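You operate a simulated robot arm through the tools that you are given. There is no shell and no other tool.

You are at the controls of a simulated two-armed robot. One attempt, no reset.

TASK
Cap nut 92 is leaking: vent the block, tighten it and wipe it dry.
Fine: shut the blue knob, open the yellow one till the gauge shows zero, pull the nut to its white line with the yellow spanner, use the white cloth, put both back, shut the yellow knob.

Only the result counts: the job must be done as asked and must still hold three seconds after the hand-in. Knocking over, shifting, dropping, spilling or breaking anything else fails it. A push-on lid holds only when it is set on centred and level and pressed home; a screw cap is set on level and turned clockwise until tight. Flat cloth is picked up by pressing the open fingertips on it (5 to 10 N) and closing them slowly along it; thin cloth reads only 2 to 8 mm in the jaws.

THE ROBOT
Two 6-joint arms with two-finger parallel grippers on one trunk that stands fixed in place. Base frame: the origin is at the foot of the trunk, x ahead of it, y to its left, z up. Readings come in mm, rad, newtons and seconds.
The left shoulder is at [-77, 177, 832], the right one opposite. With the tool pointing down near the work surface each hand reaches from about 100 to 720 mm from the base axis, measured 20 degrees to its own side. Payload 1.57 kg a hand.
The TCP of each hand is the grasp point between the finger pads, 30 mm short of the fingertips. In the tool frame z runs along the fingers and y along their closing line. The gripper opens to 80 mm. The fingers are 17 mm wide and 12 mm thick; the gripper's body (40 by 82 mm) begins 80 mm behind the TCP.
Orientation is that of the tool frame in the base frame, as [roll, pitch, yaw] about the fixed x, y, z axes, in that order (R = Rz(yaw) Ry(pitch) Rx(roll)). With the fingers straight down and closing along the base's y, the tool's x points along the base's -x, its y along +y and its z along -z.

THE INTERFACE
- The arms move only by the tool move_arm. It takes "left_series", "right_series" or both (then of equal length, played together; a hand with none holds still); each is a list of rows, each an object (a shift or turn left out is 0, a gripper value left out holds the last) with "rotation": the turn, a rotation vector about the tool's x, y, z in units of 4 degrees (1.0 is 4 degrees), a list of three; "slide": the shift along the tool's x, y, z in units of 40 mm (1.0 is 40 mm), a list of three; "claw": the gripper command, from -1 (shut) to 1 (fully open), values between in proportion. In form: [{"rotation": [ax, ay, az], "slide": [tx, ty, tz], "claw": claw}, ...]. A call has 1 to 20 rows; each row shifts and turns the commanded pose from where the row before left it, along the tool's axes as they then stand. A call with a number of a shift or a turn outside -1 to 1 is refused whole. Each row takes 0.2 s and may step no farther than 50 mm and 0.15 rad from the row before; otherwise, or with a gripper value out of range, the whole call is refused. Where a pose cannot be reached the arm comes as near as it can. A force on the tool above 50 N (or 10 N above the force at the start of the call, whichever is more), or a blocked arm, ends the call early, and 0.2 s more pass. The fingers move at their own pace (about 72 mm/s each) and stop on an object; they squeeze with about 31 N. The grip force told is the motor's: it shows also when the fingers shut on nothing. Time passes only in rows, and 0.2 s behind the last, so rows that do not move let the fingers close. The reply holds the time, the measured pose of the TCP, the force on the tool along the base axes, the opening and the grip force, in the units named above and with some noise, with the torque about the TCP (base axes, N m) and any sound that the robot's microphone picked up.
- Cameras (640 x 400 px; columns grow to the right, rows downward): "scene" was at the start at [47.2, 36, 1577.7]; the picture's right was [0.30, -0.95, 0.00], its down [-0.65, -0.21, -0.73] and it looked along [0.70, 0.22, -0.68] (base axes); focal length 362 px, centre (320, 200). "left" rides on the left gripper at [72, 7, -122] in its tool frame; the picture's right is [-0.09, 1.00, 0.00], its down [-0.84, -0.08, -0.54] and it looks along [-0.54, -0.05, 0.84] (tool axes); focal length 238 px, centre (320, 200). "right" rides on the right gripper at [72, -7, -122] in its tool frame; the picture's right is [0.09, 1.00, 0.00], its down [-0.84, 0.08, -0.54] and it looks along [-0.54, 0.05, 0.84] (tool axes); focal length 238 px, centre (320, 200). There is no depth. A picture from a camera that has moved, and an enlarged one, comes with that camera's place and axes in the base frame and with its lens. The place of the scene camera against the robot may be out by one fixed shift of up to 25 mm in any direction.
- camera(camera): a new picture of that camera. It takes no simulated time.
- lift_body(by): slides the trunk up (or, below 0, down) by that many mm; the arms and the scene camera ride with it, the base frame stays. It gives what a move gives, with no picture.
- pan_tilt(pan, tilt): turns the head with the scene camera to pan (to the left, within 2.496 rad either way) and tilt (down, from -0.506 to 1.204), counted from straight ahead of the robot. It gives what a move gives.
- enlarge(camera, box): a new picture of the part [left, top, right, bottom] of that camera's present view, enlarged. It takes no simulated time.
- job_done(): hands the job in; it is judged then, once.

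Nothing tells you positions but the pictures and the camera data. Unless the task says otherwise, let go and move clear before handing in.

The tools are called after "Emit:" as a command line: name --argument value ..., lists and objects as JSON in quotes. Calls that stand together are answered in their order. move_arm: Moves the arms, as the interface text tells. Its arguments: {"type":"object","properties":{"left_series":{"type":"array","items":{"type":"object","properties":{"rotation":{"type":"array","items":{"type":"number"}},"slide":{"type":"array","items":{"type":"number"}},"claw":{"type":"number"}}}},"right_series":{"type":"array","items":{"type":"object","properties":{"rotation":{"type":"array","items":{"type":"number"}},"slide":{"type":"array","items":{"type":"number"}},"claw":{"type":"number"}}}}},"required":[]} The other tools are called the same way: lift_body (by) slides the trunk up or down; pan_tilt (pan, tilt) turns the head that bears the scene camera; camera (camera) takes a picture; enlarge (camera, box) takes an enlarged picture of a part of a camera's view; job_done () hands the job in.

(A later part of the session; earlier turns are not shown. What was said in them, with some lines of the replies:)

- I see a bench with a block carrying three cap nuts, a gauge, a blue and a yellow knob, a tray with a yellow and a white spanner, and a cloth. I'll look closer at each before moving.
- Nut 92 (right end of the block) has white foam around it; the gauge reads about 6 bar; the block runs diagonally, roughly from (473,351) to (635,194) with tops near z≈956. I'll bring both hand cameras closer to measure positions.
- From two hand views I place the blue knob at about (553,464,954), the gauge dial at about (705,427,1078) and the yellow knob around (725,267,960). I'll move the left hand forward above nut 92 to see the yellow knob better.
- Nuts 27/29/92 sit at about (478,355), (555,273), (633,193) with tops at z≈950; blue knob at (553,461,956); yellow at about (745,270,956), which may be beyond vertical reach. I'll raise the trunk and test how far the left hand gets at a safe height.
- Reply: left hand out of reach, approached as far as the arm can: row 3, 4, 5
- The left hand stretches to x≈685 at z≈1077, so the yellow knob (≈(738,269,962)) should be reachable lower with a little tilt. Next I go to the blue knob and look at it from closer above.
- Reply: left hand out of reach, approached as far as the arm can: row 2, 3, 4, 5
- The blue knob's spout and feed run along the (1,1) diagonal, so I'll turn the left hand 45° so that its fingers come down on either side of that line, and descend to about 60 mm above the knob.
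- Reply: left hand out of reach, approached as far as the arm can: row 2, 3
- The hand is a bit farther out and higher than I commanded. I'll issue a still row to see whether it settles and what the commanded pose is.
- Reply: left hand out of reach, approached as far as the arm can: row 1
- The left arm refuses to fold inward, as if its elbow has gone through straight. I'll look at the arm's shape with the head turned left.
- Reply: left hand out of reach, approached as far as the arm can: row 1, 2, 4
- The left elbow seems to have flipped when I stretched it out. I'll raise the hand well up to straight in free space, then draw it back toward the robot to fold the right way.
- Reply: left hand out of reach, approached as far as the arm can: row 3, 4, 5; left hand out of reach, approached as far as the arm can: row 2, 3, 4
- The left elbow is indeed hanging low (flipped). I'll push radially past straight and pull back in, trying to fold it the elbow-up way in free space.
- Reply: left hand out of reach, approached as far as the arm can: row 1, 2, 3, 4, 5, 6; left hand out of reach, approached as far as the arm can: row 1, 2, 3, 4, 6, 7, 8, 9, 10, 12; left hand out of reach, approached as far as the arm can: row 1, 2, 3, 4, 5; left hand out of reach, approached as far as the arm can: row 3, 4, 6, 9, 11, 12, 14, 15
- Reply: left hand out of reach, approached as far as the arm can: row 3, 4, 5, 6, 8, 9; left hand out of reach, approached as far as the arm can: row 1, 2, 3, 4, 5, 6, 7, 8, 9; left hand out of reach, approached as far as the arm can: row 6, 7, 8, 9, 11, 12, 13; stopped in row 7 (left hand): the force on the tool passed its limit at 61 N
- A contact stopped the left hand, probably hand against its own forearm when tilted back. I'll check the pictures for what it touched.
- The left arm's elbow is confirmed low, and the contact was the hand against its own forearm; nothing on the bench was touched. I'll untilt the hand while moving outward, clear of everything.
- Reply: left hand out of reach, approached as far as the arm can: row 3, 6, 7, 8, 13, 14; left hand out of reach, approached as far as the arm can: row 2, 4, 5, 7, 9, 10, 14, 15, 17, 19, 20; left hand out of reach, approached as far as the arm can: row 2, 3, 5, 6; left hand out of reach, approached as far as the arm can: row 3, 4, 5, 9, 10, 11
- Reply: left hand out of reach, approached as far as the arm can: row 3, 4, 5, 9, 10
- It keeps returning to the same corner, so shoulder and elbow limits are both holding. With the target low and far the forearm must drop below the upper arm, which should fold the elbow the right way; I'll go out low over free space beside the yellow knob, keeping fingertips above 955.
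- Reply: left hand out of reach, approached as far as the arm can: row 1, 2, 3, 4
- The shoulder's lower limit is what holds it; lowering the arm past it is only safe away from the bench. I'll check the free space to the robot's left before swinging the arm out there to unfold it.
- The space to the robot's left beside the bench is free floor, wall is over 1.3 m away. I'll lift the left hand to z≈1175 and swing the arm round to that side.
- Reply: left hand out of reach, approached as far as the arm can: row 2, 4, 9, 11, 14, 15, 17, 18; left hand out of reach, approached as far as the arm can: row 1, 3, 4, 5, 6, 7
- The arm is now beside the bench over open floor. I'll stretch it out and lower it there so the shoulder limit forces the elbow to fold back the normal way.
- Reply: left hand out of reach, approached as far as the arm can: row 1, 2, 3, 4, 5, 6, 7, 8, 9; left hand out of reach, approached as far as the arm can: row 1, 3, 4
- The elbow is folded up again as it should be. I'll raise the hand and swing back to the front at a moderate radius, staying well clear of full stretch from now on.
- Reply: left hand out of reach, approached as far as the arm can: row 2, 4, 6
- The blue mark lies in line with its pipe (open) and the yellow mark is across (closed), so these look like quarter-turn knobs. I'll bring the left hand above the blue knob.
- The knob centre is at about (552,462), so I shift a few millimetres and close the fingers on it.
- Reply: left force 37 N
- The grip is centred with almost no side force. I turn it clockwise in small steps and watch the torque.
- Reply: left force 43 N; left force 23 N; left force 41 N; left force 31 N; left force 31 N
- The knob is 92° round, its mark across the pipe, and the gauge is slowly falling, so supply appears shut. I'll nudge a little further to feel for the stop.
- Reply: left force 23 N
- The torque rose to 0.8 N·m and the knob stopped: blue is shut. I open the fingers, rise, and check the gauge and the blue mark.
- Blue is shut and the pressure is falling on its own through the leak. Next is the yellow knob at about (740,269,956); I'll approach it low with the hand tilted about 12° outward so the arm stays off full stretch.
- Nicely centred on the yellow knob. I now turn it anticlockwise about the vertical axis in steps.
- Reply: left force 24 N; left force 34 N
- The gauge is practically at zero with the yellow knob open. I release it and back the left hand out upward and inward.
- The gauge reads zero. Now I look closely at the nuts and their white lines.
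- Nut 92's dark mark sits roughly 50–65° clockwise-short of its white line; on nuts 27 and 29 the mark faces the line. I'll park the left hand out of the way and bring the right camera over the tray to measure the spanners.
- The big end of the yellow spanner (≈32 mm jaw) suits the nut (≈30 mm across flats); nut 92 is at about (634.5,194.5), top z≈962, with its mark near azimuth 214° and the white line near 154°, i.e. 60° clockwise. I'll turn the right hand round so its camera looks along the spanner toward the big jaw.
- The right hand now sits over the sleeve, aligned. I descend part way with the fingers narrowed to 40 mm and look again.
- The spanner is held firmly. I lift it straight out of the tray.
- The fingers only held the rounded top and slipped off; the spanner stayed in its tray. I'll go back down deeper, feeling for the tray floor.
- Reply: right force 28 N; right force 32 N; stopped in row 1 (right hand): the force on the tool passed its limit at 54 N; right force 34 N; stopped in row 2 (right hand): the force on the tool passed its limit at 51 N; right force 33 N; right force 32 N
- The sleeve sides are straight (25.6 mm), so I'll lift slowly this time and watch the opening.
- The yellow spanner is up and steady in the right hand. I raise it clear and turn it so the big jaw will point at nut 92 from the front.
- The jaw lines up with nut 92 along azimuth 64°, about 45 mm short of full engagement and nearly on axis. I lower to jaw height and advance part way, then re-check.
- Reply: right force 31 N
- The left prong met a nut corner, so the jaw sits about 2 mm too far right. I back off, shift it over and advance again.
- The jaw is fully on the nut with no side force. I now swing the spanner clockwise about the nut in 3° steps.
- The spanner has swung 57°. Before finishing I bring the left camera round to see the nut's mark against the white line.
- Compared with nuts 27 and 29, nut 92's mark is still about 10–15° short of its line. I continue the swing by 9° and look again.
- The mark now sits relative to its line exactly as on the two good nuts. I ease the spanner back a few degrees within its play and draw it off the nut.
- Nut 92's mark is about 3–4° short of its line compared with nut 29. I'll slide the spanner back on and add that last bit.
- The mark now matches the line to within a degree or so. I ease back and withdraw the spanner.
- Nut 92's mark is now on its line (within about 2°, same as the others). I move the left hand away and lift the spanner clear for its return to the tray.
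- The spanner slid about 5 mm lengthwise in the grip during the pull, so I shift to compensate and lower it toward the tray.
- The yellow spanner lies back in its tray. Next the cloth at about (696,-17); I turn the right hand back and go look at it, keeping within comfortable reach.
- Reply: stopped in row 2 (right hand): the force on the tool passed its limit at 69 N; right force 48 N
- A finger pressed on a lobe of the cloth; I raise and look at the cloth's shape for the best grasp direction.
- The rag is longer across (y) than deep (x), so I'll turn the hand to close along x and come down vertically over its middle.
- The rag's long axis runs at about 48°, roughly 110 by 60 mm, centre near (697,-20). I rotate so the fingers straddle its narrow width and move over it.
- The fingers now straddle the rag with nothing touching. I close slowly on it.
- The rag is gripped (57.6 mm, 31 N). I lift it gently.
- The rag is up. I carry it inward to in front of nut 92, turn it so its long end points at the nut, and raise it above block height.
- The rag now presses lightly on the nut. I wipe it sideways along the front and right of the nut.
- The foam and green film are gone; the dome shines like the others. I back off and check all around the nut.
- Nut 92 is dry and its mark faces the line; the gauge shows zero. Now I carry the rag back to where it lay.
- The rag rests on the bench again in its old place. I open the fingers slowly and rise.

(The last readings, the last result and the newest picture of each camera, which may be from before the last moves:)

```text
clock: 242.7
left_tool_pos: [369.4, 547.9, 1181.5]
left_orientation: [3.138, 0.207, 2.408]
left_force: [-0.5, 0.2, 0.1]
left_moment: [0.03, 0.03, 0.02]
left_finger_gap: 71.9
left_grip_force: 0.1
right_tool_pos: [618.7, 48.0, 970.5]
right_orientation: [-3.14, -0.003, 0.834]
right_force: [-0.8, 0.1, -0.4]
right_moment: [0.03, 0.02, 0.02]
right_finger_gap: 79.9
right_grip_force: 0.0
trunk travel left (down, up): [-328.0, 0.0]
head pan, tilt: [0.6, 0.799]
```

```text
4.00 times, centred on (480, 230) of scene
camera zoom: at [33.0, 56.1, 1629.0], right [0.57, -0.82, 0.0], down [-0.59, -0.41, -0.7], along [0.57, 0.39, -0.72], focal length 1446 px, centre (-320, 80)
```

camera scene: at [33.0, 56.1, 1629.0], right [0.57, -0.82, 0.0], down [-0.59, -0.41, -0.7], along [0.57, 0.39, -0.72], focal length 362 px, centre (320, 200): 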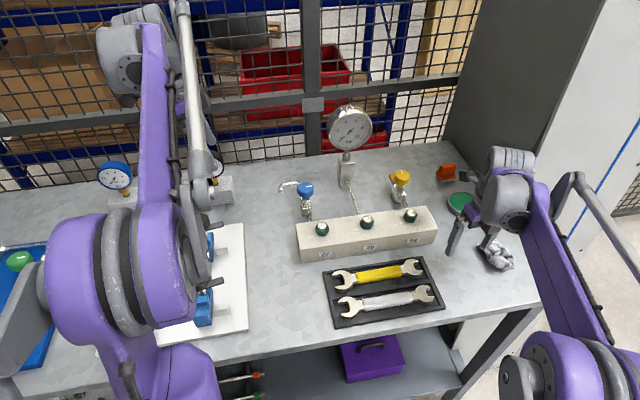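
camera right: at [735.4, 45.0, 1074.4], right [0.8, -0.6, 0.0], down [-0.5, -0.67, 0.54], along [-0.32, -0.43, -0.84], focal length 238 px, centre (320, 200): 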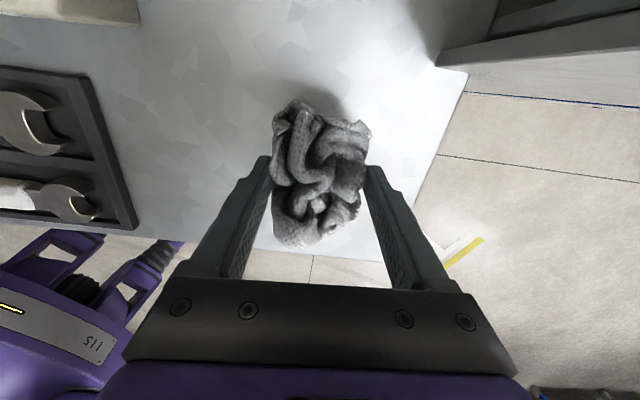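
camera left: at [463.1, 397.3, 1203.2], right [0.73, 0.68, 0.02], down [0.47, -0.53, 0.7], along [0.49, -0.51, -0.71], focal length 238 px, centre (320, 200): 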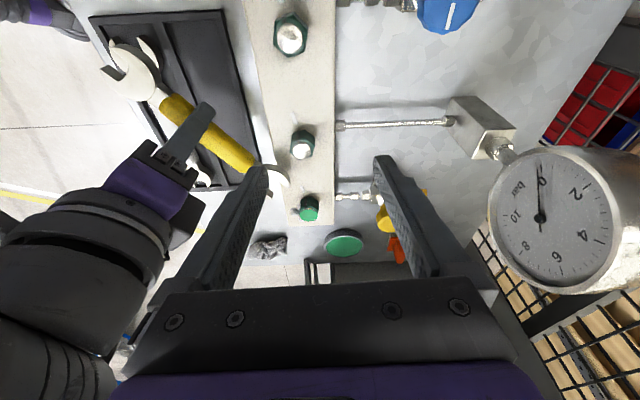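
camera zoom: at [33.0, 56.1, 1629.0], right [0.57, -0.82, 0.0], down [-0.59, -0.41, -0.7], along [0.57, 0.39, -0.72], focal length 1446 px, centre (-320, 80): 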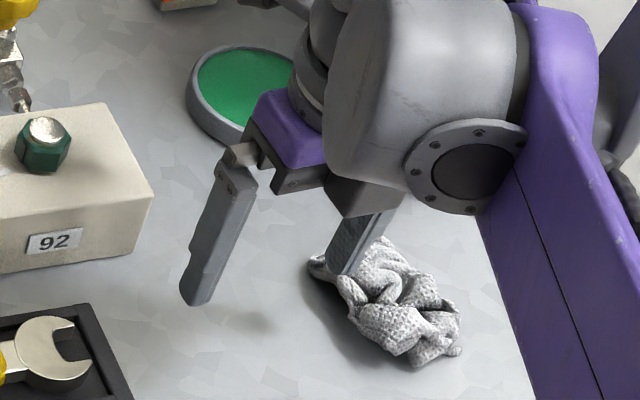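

The rag is back and free. I withdraw the right arm and turn the left hand back for closing the yellow knob.

Emit:
move_arm --left_series '[{"rotation": [-0.208, 0, -0.978]}, {"rotation": [-0.208, 0, -0.978]}, {"rotation": [-0.208, 0, -0.978]}, {"rotation": [-0.208, 0, -0.978]}, {"rotation": [-0.208, 0, -0.978]}, {"rotation": [-0.208, 0, -0.978]}, {"rotation": [-0.208, 0, -0.978]}, {"rotation": [-0.208, 0, -0.978]}, {"rotation": [-0.208, 0, -0.978]}, {"rotation": [-0.208, 0, -0.978]}, {"rotation": [-0.208, 0, -0.978]}, {"rotation": [-0.208, 0, -0.978]}]' --right_series '[{"slide": [0, -0.1, -0.8]}, {"slide": [-0.4, -0.11, -0.7]}, {"slide": [-0.62, -0.11, -0.64]}, {"slide": [-0.62, -0.11, -0.64]}, {"slide": [-0.62, -0.11, -0.64]}, {"slide": [-0.62, -0.11, -0.64]}, {"slide": [-0.62, -0.11, -0.3]}, {"slide": [-0.4, 0, 0]}, {}, {}, {}, {}]'

Emit:
move_arm --left_series '[{"rotation": [-0.208, 0, -0.978]}, {"rotation": [-0.208, 0, -0.978]}, {"rotation": [-0.208, 0, -0.978]}, {"rotation": [-0.208, 0, -0.978]}, {"rotation": [-0.208, 0, -0.978]}, {"rotation": [-0.208, 0, -0.978]}, {"rotation": [-0.208, 0, -0.978]}, {"rotation": [-0.208, 0, -0.978]}, {"rotation": [-0.208, 0, -0.978]}, {"rotation": [-0.208, 0, -0.978]}, {"rotation": [-0.208, 0, -0.978]}, {"rotation": [-0.208, 0, -0.978]}, {}]'

```text
clock: 245.3
left_tool_pos: [369.9, 548.7, 1182.2]
left_orientation: [3.138, 0.207, -3.037]
left_force: [0.3, 0.7, 0.1]
left_moment: [-0.03, 0.0, 0.01]
left_finger_gap: 71.9
left_grip_force: 0.0
right_tool_pos: [494.1, -44.6, 1144.6]
right_orientation: [-3.138, -0.003, 0.835]
right_force: [0.5, 0.9, -0.2]
right_moment: [-0.01, 0.01, 0.01]
right_finger_gap: 80.0
right_grip_force: 0.0
trunk travel left (down, up): [-328.0, 0.0]
head pan, tilt: [0.6, 0.799]
```

```text
clock: 248.1
left_tool_pos: [368.7, 549.3, 1182.7]
left_orientation: [3.141, 0.21, -2.201]
left_force: [0.8, -0.3, 0.3]
left_moment: [0.0, 0.0, 0.01]
left_finger_gap: 71.7
left_grip_force: 0.0
right_tool_pos: [493.6, -46.3, 1144.7]
right_orientation: [-3.14, -0.001, 0.836]
right_force: [-0.2, -0.1, 0.1]
right_moment: [-0.01, 0.05, 0.01]
right_finger_gap: 79.7
right_grip_force: 0.1
trunk travel left (down, up): [-328.0, 0.0]
head pan, tilt: [0.6, 0.799]
```

Emit:
move_arm --left_series '[{"slide": [0.233, -0.9, 0.334]}, {"slide": [0.233, -0.9, 0.334]}, {"slide": [0.233, -0.9, 0.334]}, {"slide": [0.233, -0.9, 0.334]}, {"slide": [0.233, -0.9, 0.334]}, {"slide": [0.233, -0.9, 0.334]}, {"slide": [0.233, -0.9, 0.334]}, {"slide": [0.233, -0.9, 0.334]}, {"slide": [0.233, -0.9, 0.334]}, {"slide": [0.233, -0.9, 0.334]}, {"slide": [0.233, -0.9, 0.334]}, {}]'

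Emit:
camera --camera "left"

```text
clock: 250.7
left_tool_pos: [648.9, 260.5, 1013.7]
left_orientation: [3.139, 0.209, -2.201]
left_force: [-0.8, 0.4, 0.4]
left_moment: [-0.01, -0.01, 0.01]
left_finger_gap: 72.0
left_grip_force: 0.2
right_tool_pos: [491.4, -44.5, 1144.8]
right_orientation: [-3.14, -0.002, 0.836]
right_force: [-0.7, -0.8, 0.0]
right_moment: [-0.02, -0.01, 0.02]
right_finger_gap: 80.0
right_grip_force: 0.1
trunk travel left (down, up): [-328.0, 0.0]
head pan, tilt: [0.6, 0.799]
```

```text
taken
camera left: at [587.2, 188.1, 1118.5], right [-0.75, 0.66, 0.02], down [0.48, 0.52, 0.7], along [0.45, 0.54, -0.71], focal length 238 px, centre (320, 200)
```

left: 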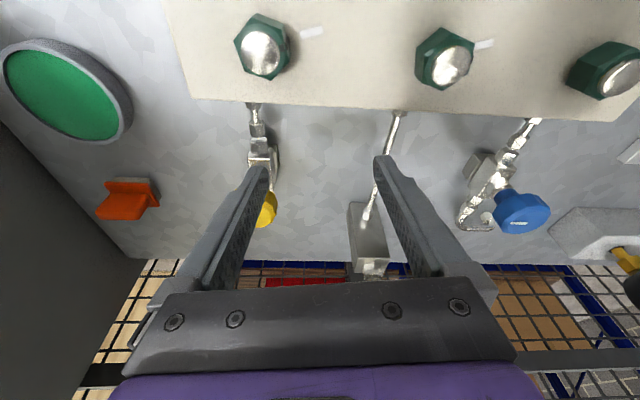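

Emit:
enlarge --camera "left" --box '[220, 0, 340, 90]'

Emit:
enlarge --camera "left" --box '[400, 10, 520, 100]'

```text
4.44 times, centred on (280, 45) of left
camera zoom: at [587.2, 188.1, 1118.5], right [-0.75, 0.66, 0.02], down [0.48, 0.52, 0.7], along [0.45, 0.54, -0.71], focal length 1059 px, centre (498, 889)
```

zoom: 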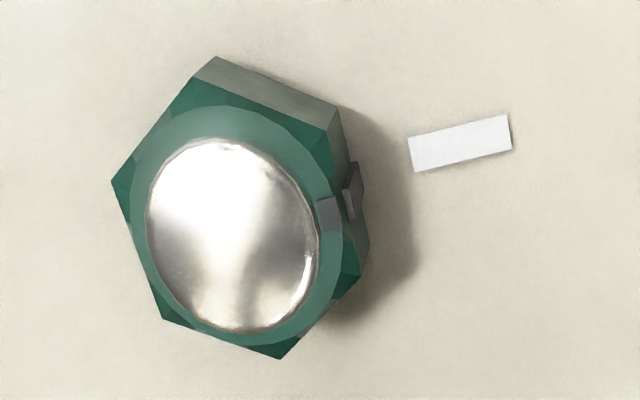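

```text
4.44 times, centred on (460, 55) of left
camera zoom: at [587.2, 188.1, 1118.5], right [-0.75, 0.66, 0.02], down [0.48, 0.52, 0.7], along [0.45, 0.54, -0.71], focal length 1059 px, centre (-302, 844)
```

zoom: 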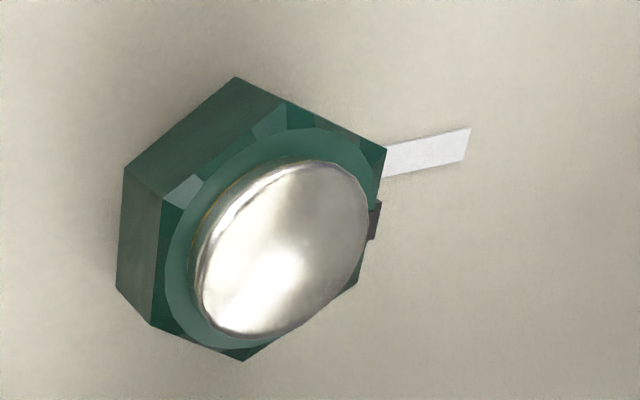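

Emit:
enlarge --camera "left" --box '[270, 15, 325, 60]'

```text
8.89 times, centred on (298, 38) of left
camera zoom: at [587.2, 188.1, 1118.5], right [-0.75, 0.66, 0.02], down [0.48, 0.52, 0.7], along [0.45, 0.54, -0.71], focal length 2119 px, centre (520, 1644)
```

zoom: 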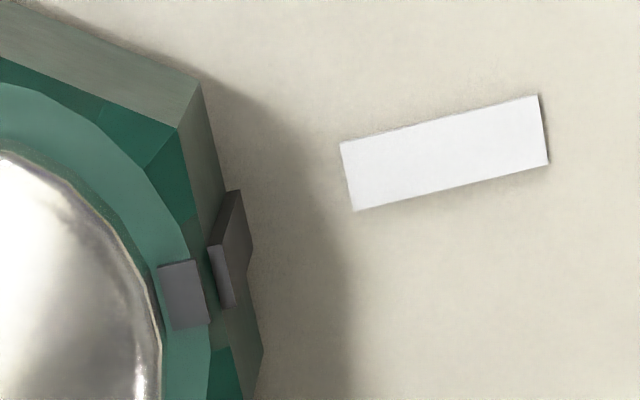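

The mark is on the line within measuring error. Now the left hand goes above the yellow knob again.

Emit:
move_arm --left_series '[{"slide": [-0.466, -0.567, 0.165], "claw": 1}, {"slide": [-0.466, -0.567, 0.165]}, {"slide": [-0.466, -0.567, 0.165]}, {}]'

Emit:
camera --camera "left"

```text
clock: 251.7
left_tool_pos: [736.9, 265.6, 1007.4]
left_orientation: [3.141, 0.213, -2.2]
left_force: [-0.4, 1.2, 0.4]
left_moment: [0.04, -0.01, 0.03]
left_finger_gap: 80.0
left_grip_force: 0.0
right_tool_pos: [492.6, -45.6, 1145.7]
right_orientation: [-3.141, -0.001, 0.835]
right_force: [0.4, 0.2, 0.3]
right_moment: [0.01, -0.03, -0.01]
right_finger_gap: 80.4
right_grip_force: 0.0
trunk travel left (down, up): [-328.0, 0.0]
head pan, tilt: [0.6, 0.799]
```

```text
taken
camera left: at [677.0, 193.3, 1111.5], right [-0.75, 0.66, 0.02], down [0.48, 0.52, 0.71], along [0.45, 0.54, -0.71], focal length 238 px, centre (320, 200)
```

left: 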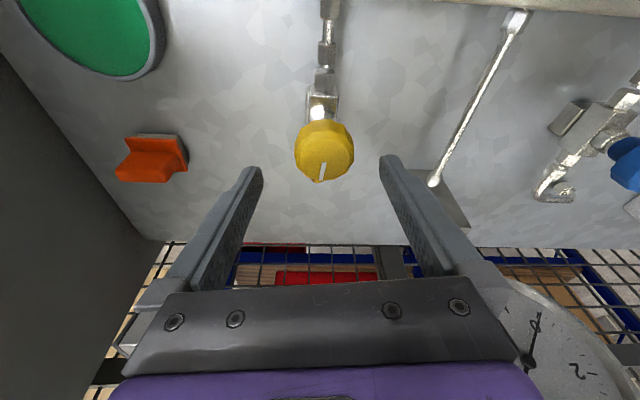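

Emit:
move_arm --left_series '[{"slide": [0.061, 0, 0.5]}, {"slide": [0.061, 0, 0.5]}, {"claw": 0.25}, {}]'

Emit:
enlarge --camera "left" --box '[220, 110, 420, 260]'

```text
clock: 252.7
left_tool_pos: [739.6, 269.0, 968.3]
left_orientation: [3.14, 0.212, -2.202]
left_force: [-0.2, 0.8, -0.4]
left_moment: [0.04, 0.0, 0.0]
left_finger_gap: 49.8
left_grip_force: 0.1
right_tool_pos: [494.2, -46.1, 1144.6]
right_orientation: [-3.14, -0.002, 0.838]
right_force: [0.0, 0.3, -0.4]
right_moment: [0.01, 0.01, 0.0]
right_finger_gap: 80.0
right_grip_force: 0.1
trunk travel left (down, up): [-328.0, 0.0]
head pan, tilt: [0.6, 0.799]
```

```text
2.67 times, centred on (320, 185) of left
camera zoom: at [678.3, 196.6, 1071.8], right [-0.75, 0.66, 0.02], down [0.48, 0.52, 0.7], along [0.45, 0.54, -0.71], focal length 636 px, centre (320, 240)
```

zoom: 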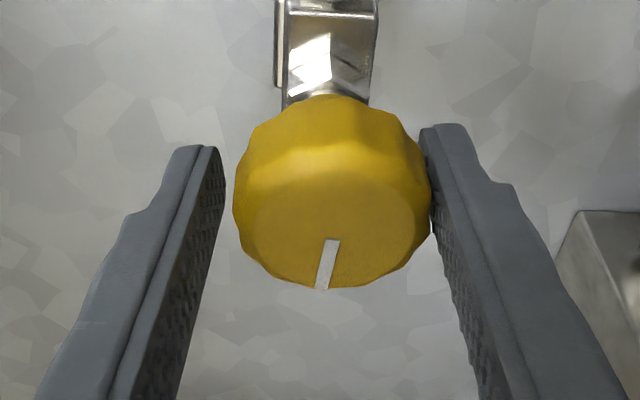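

Emit:
move_arm --left_series '[{"slide": [0, 0.04, 0]}, {"claw": -1}, {}, {}]'

Emit:
move_arm --left_series '[{"rotation": [0.208, 0, 0.978]}, {"rotation": [0.208, 0, 0.978]}, {"rotation": [0.208, 0, 0.978]}, {"rotation": [0.208, 0, 0.978]}, {"rotation": [0.208, 0, 0.978]}, {"rotation": [0.208, 0, 0.978]}]'

```text
clock: 253.7
left_tool_pos: [737.8, 271.8, 968.4]
left_orientation: [3.138, 0.21, -2.201]
left_force: [-8.1, 4.6, -2.9]
left_moment: [0.21, 0.19, -0.06]
left_finger_gap: 41.6
left_grip_force: 45.1
right_tool_pos: [493.4, -44.8, 1145.3]
right_orientation: [-3.138, -0.002, 0.835]
right_force: [0.2, 0.4, -0.4]
right_moment: [-0.01, -0.03, -0.01]
right_finger_gap: 79.8
right_grip_force: 0.1
trunk travel left (down, up): [-328.0, 0.0]
head pan, tilt: [0.6, 0.799]
```

```text
clock: 255.1
left_tool_pos: [739.3, 271.4, 967.4]
left_orientation: [3.14, 0.211, -2.621]
left_force: [3.3, 1.2, 8.4]
left_moment: [-0.38, 0.35, 0.06]
left_finger_gap: 41.1
left_grip_force: 45.2
right_tool_pos: [493.0, -46.5, 1145.5]
right_orientation: [-3.14, -0.002, 0.836]
right_force: [-0.6, -0.8, -0.1]
right_moment: [0.02, 0.01, -0.02]
right_finger_gap: 79.9
right_grip_force: 0.0
trunk travel left (down, up): [-328.0, 0.0]
head pan, tilt: [0.6, 0.799]
```

Emit:
move_arm --left_series '[{"rotation": [0.208, 0, 0.978]}, {"rotation": [0.208, 0, 0.978]}, {"rotation": [0.208, 0, 0.978]}, {"rotation": [0.208, 0, 0.978]}, {"rotation": [0.208, 0, 0.978]}, {"rotation": [0.208, 0, 0.978]}]'

Emit:
move_arm --left_series '[{"rotation": [0.208, 0, 0.978]}, {"rotation": [0.208, 0, 0.978]}, {"rotation": [0.208, 0, 0.978]}, {"rotation": [0.208, 0, 0.978]}, {"rotation": [0.208, 0, 0.978]}]'

Emit:
enlarge --camera "left" --box '[220, 110, 420, 260]'

```text
clock: 256.5
left_tool_pos: [739.0, 268.8, 968.0]
left_orientation: [3.139, 0.209, -3.039]
left_force: [10.5, -6.4, 9.2]
left_moment: [0.1, -1.13, 0.06]
left_finger_gap: 41.4
left_grip_force: 45.1
right_tool_pos: [493.6, -46.8, 1144.6]
right_orientation: [-3.139, -0.006, 0.835]
right_force: [0.1, -0.7, -0.2]
right_moment: [0.0, -0.03, 0.0]
right_finger_gap: 80.0
right_grip_force: 0.0
trunk travel left (down, up): [-328.0, 0.0]
head pan, tilt: [0.6, 0.799]
```

```text
clock: 257.7
left_tool_pos: [739.2, 267.8, 968.8]
left_orientation: [3.14, 0.205, 2.894]
left_force: [3.7, -15.2, 6.0]
left_moment: [-0.3, 0.06, 0.09]
left_finger_gap: 41.0
left_grip_force: 45.1
right_tool_pos: [494.1, -48.0, 1145.2]
right_orientation: [-3.136, -0.003, 0.837]
right_force: [0.5, -0.3, 0.4]
right_moment: [0.01, 0.01, 0.01]
right_finger_gap: 80.2
right_grip_force: 0.1
trunk travel left (down, up): [-328.0, 0.0]
head pan, tilt: [0.6, 0.799]
```

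```text
2.67 times, centred on (320, 185) of left
camera zoom: at [648.1, 298.6, 1072.1], right [0.33, 0.94, 0.02], down [0.67, -0.25, 0.7], along [0.67, -0.22, -0.71], focal length 636 px, centre (320, 240)
```

zoom: 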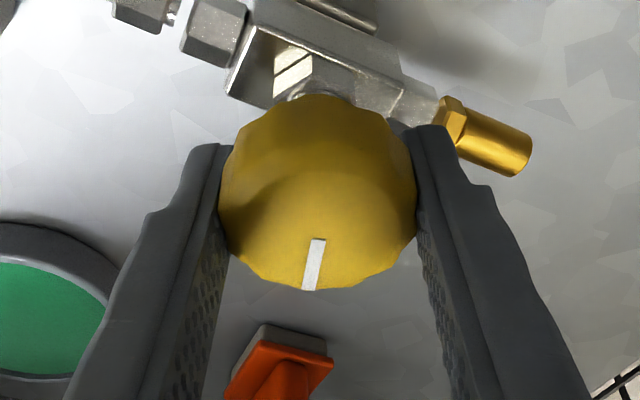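

Emit:
move_arm --left_series '[{"slide": [0, -0.04, 0]}, {"rotation": [0.208, 0, 0.978]}, {"rotation": [0.208, 0, 0.978]}, {"rotation": [0.208, 0, 0.978]}, {"rotation": [0.208, 0, 0.978]}]'

Emit:
enlarge --camera "left" --box '[220, 110, 420, 260]'

```text
clock: 258.9
left_tool_pos: [738.7, 266.6, 967.5]
left_orientation: [3.139, 0.206, 2.618]
left_force: [-0.1, -18.2, -2.3]
left_moment: [-0.3, -0.56, 0.08]
left_finger_gap: 41.2
left_grip_force: 45.3
right_tool_pos: [492.8, -48.2, 1143.9]
right_orientation: [-3.137, -0.001, 0.837]
right_force: [0.1, -0.1, 0.5]
right_moment: [0.0, 0.02, -0.02]
right_finger_gap: 79.9
right_grip_force: 0.1
trunk travel left (down, up): [-328.0, 0.0]
head pan, tilt: [0.6, 0.799]
```

```text
2.67 times, centred on (320, 185) of left
camera zoom: at [659.5, 321.7, 1072.1], right [0.58, 0.82, 0.02], down [0.57, -0.42, 0.7], along [0.58, -0.39, -0.71], focal length 636 px, centre (320, 240)
```

zoom: 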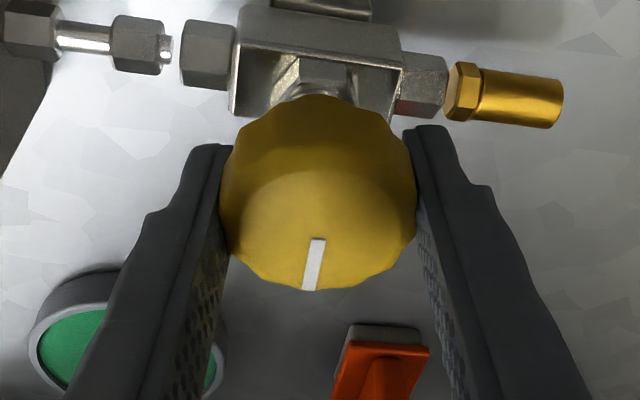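

Emit:
move_arm --left_series '[{"slide": [0, -0.03, 0]}, {"rotation": [0.208, 0, 0.978]}, {"rotation": [0.208, 0, 0.978]}]'

Emit:
enlarge --camera "left" --box '[220, 110, 420, 260]'

```text
clock: 259.7
left_tool_pos: [736.9, 268.5, 967.5]
left_orientation: [3.14, 0.204, 2.477]
left_force: [-4.7, -14.7, 0.0]
left_moment: [-0.13, 0.16, 0.9]
left_finger_gap: 41.3
left_grip_force: 45.4
right_tool_pos: [492.9, -47.8, 1144.7]
right_orientation: [-3.139, -0.003, 0.836]
right_force: [-0.1, -0.4, 0.5]
right_moment: [0.0, 0.0, 0.03]
right_finger_gap: 80.1
right_grip_force: 0.1
trunk travel left (down, up): [-328.0, 0.0]
head pan, tilt: [0.6, 0.799]
```

```text
2.67 times, centred on (320, 185) of left
camera zoom: at [666.0, 332.8, 1072.4], right [0.68, 0.73, 0.02], down [0.51, -0.5, 0.7], along [0.52, -0.47, -0.71], focal length 636 px, centre (320, 240)
```

zoom: 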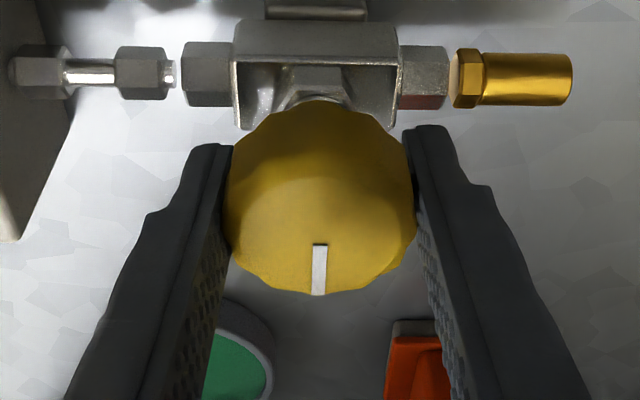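

Yellow has reached its stop (0.9 N·m): shut. I release it and back the left hand away.

Emit:
move_arm --left_series '[{"claw": 0.8}, {"claw": 0.8}, {"slide": [0, 0, -0.6]}, {"slide": [0.1, -0.05, -0.55]}, {"slide": [0.77, -0.62, -0.16]}, {"slide": [0.77, -0.62, -0.16]}, {"slide": [0.9, 0, -0.3]}, {"slide": [0.9, 0, -0.3]}, {"slide": [0.9, 0, -0.3]}, {"slide": [0.9, 0.2, -0.3]}, {"slide": [0.9, 0.2, -0.3]}, {"slide": [0.9, 0.2, -0.3]}, {}]'

Emit:
camera --camera "scene"

Emit:
enlarge --camera "scene" --box '[260, 90, 460, 260]'

```text
clock: 262.5
left_tool_pos: [481.6, 434.4, 1036.9]
left_orientation: [3.139, 0.206, 2.477]
left_force: [0.7, -0.2, -0.3]
left_moment: [0.0, 0.01, 0.0]
left_finger_gap: 72.1
left_grip_force: 0.0
right_tool_pos: [494.8, -46.0, 1145.4]
right_orientation: [-3.138, -0.001, 0.835]
right_force: [0.4, 0.2, -0.3]
right_moment: [0.03, -0.02, -0.01]
right_finger_gap: 80.0
right_grip_force: 0.1
trunk travel left (down, up): [-328.0, 0.0]
head pan, tilt: [0.6, 0.799]
```

```text
taken
camera scene: at [32.8, 56.0, 1629.0], right [0.57, -0.82, 0.0], down [-0.59, -0.41, -0.7], along [0.57, 0.39, -0.72], focal length 362 px, centre (320, 200)
```

scene: 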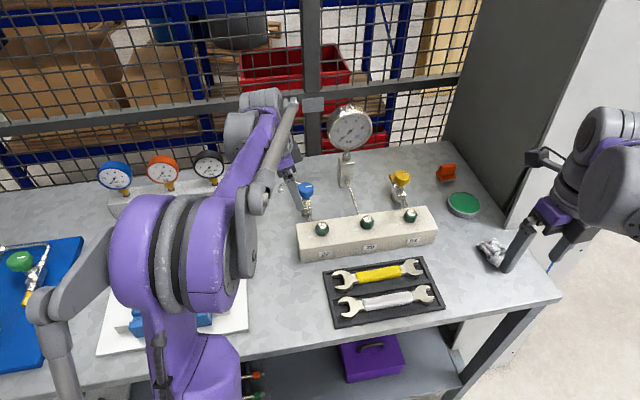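

```text
2.35 times, centred on (360, 175) of scene
camera zoom: at [32.8, 56.0, 1629.0], right [0.57, -0.82, 0.0], down [-0.59, -0.41, -0.7], along [0.57, 0.39, -0.72], focal length 851 px, centre (226, 259)
```

zoom: 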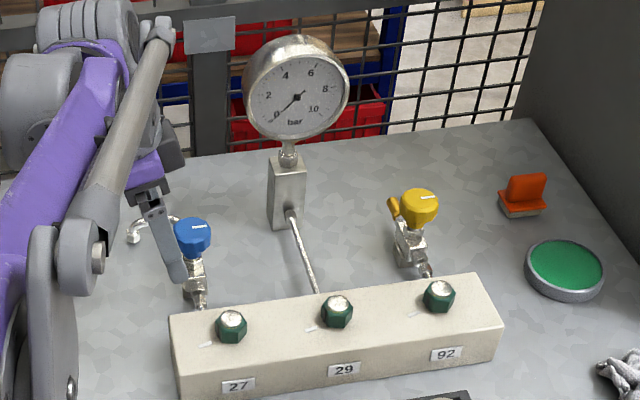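

Emit:
move_arm --left_series '[{"slide": [0.1, 0, -0.9]}, {"slide": [0.2, 0.3, -0.9]}, {"slide": [0.3, 0.5, -0.8]}, {"slide": [0.3, 0.6, -0.5]}, {"slide": [0.3, 0.6, 0]}, {}]'

Emit:
enlarge --camera "scene" --box '[260, 150, 360, 220]'

Emit:
enlarge --camera "scene" --box '[370, 160, 450, 230]'

Emit:
enlarge --camera "scene" --box '[320, 95, 380, 145]'

Emit:
camera --camera "scene"

```text
clock: 263.9
left_tool_pos: [472.3, 541.1, 1149.3]
left_orientation: [3.14, 0.206, 2.477]
left_force: [0.7, 0.3, -0.4]
left_moment: [0.04, 0.0, 0.0]
left_finger_gap: 72.2
left_grip_force: 0.0
right_tool_pos: [494.7, -45.6, 1144.5]
right_orientation: [-3.14, -0.001, 0.836]
right_force: [-0.4, -0.5, -1.5]
right_moment: [0.0, 0.04, 0.02]
right_finger_gap: 79.9
right_grip_force: 0.1
trunk travel left (down, up): [-328.0, 0.0]
head pan, tilt: [0.6, 0.799]
```

```text
5.71 times, centred on (310, 185) of scene
camera zoom: at [31.9, 55.6, 1629.0], right [0.57, -0.82, 0.0], down [-0.59, -0.4, -0.7], along [0.58, 0.39, -0.72], focal length 2066 px, centre (377, 286)
```

zoom: 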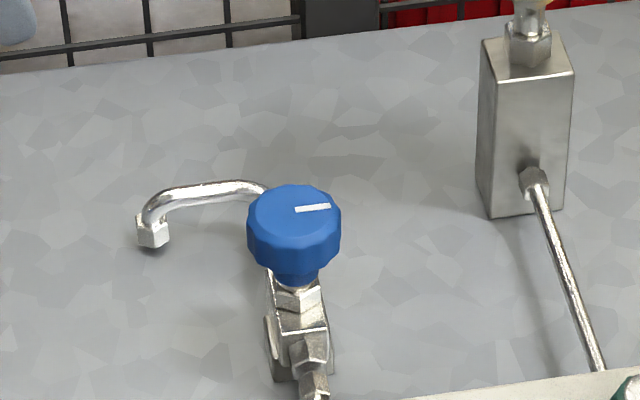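

```text
5.71 times, centred on (410, 195) of scene
camera zoom: at [31.9, 55.6, 1629.0], right [0.57, -0.82, 0.0], down [-0.59, -0.4, -0.7], along [0.58, 0.39, -0.72], focal length 2066 px, centre (-194, 229)
```

zoom: 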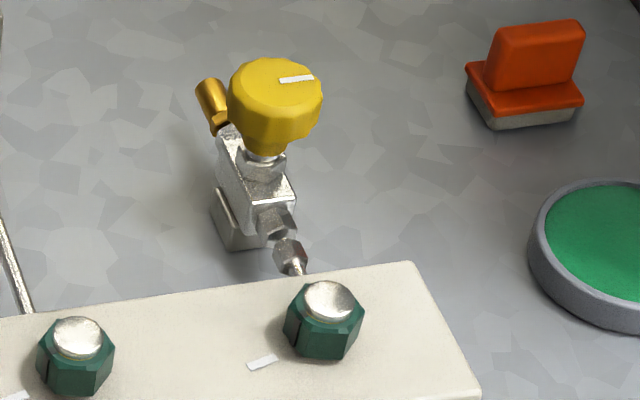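

```text
8.00 times, centred on (350, 120) of scene
camera zoom: at [31.9, 55.6, 1629.0], right [0.57, -0.82, 0.0], down [-0.59, -0.4, -0.7], along [0.58, 0.39, -0.72], focal length 2893 px, centre (80, 840)
```

zoom: 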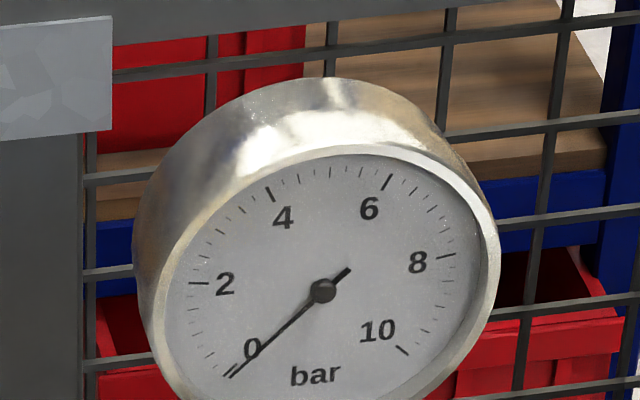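

```text
taken
camera scene: at [31.9, 55.6, 1629.0], right [0.57, -0.82, 0.0], down [-0.59, -0.4, -0.7], along [0.58, 0.39, -0.72], focal length 362 px, centre (320, 200)
```

scene: 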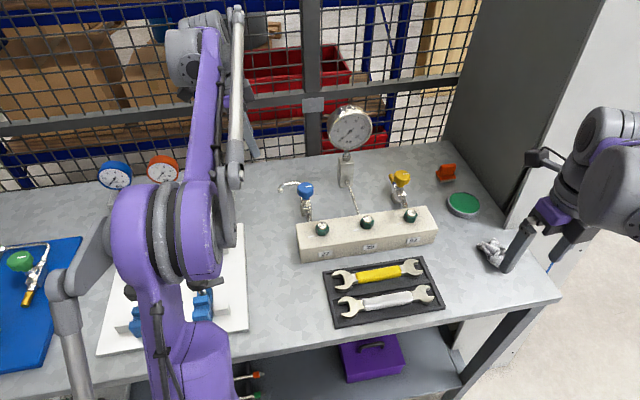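

Everything is in its end state: both knobs shut, gauge at zero, nut 92 on its line and dry, spanner in its tray and rag in its place, both hands clear. I hand the job in.

Emit:
job_done

```text
The job is handed in.
```

I finished the job on cap nut 92 and handed it in; no verdict came back. By the cameras, the nut is on its white line and dry, and the gauge shows zero.

- **Venting:** The blue knob is turned to its stop. The yellow knob was opened until the gauge fell from about 6 bar to zero.
- **Tightening:** The nut turned about 60° clockwise with the big end of the yellow spanner. Its mark now lines up with the white line to within about 2°, as close as I could measure.
- **Wiping:** The foam and the green film are gone, and the cap looks like the other two.
- **Put back:** The yellow spanner is in its tray slot, and the cloth is where it lay, to within a few millimetres. The yellow knob is shut to its stop, and the gauge still shows zero.

Four things went less smoothly:

- **Left arm:** Its elbow folded the wrong way early on. While freeing it the arm pressed against itself once, with nothing on the bench touched.
- **Spanner:** My first grip slipped off; the spanner stayed in the tray. On the next try the fingers twice pressed on the tray with just over 50 N.
- **Nut:** The first pull left it 3–4° short, so I put the spanner back on and finished the turn.
- **Cloth:** A finger pressed down on it with about 69 N before I found the right way to grip it. I saw no damage and nothing shifted.
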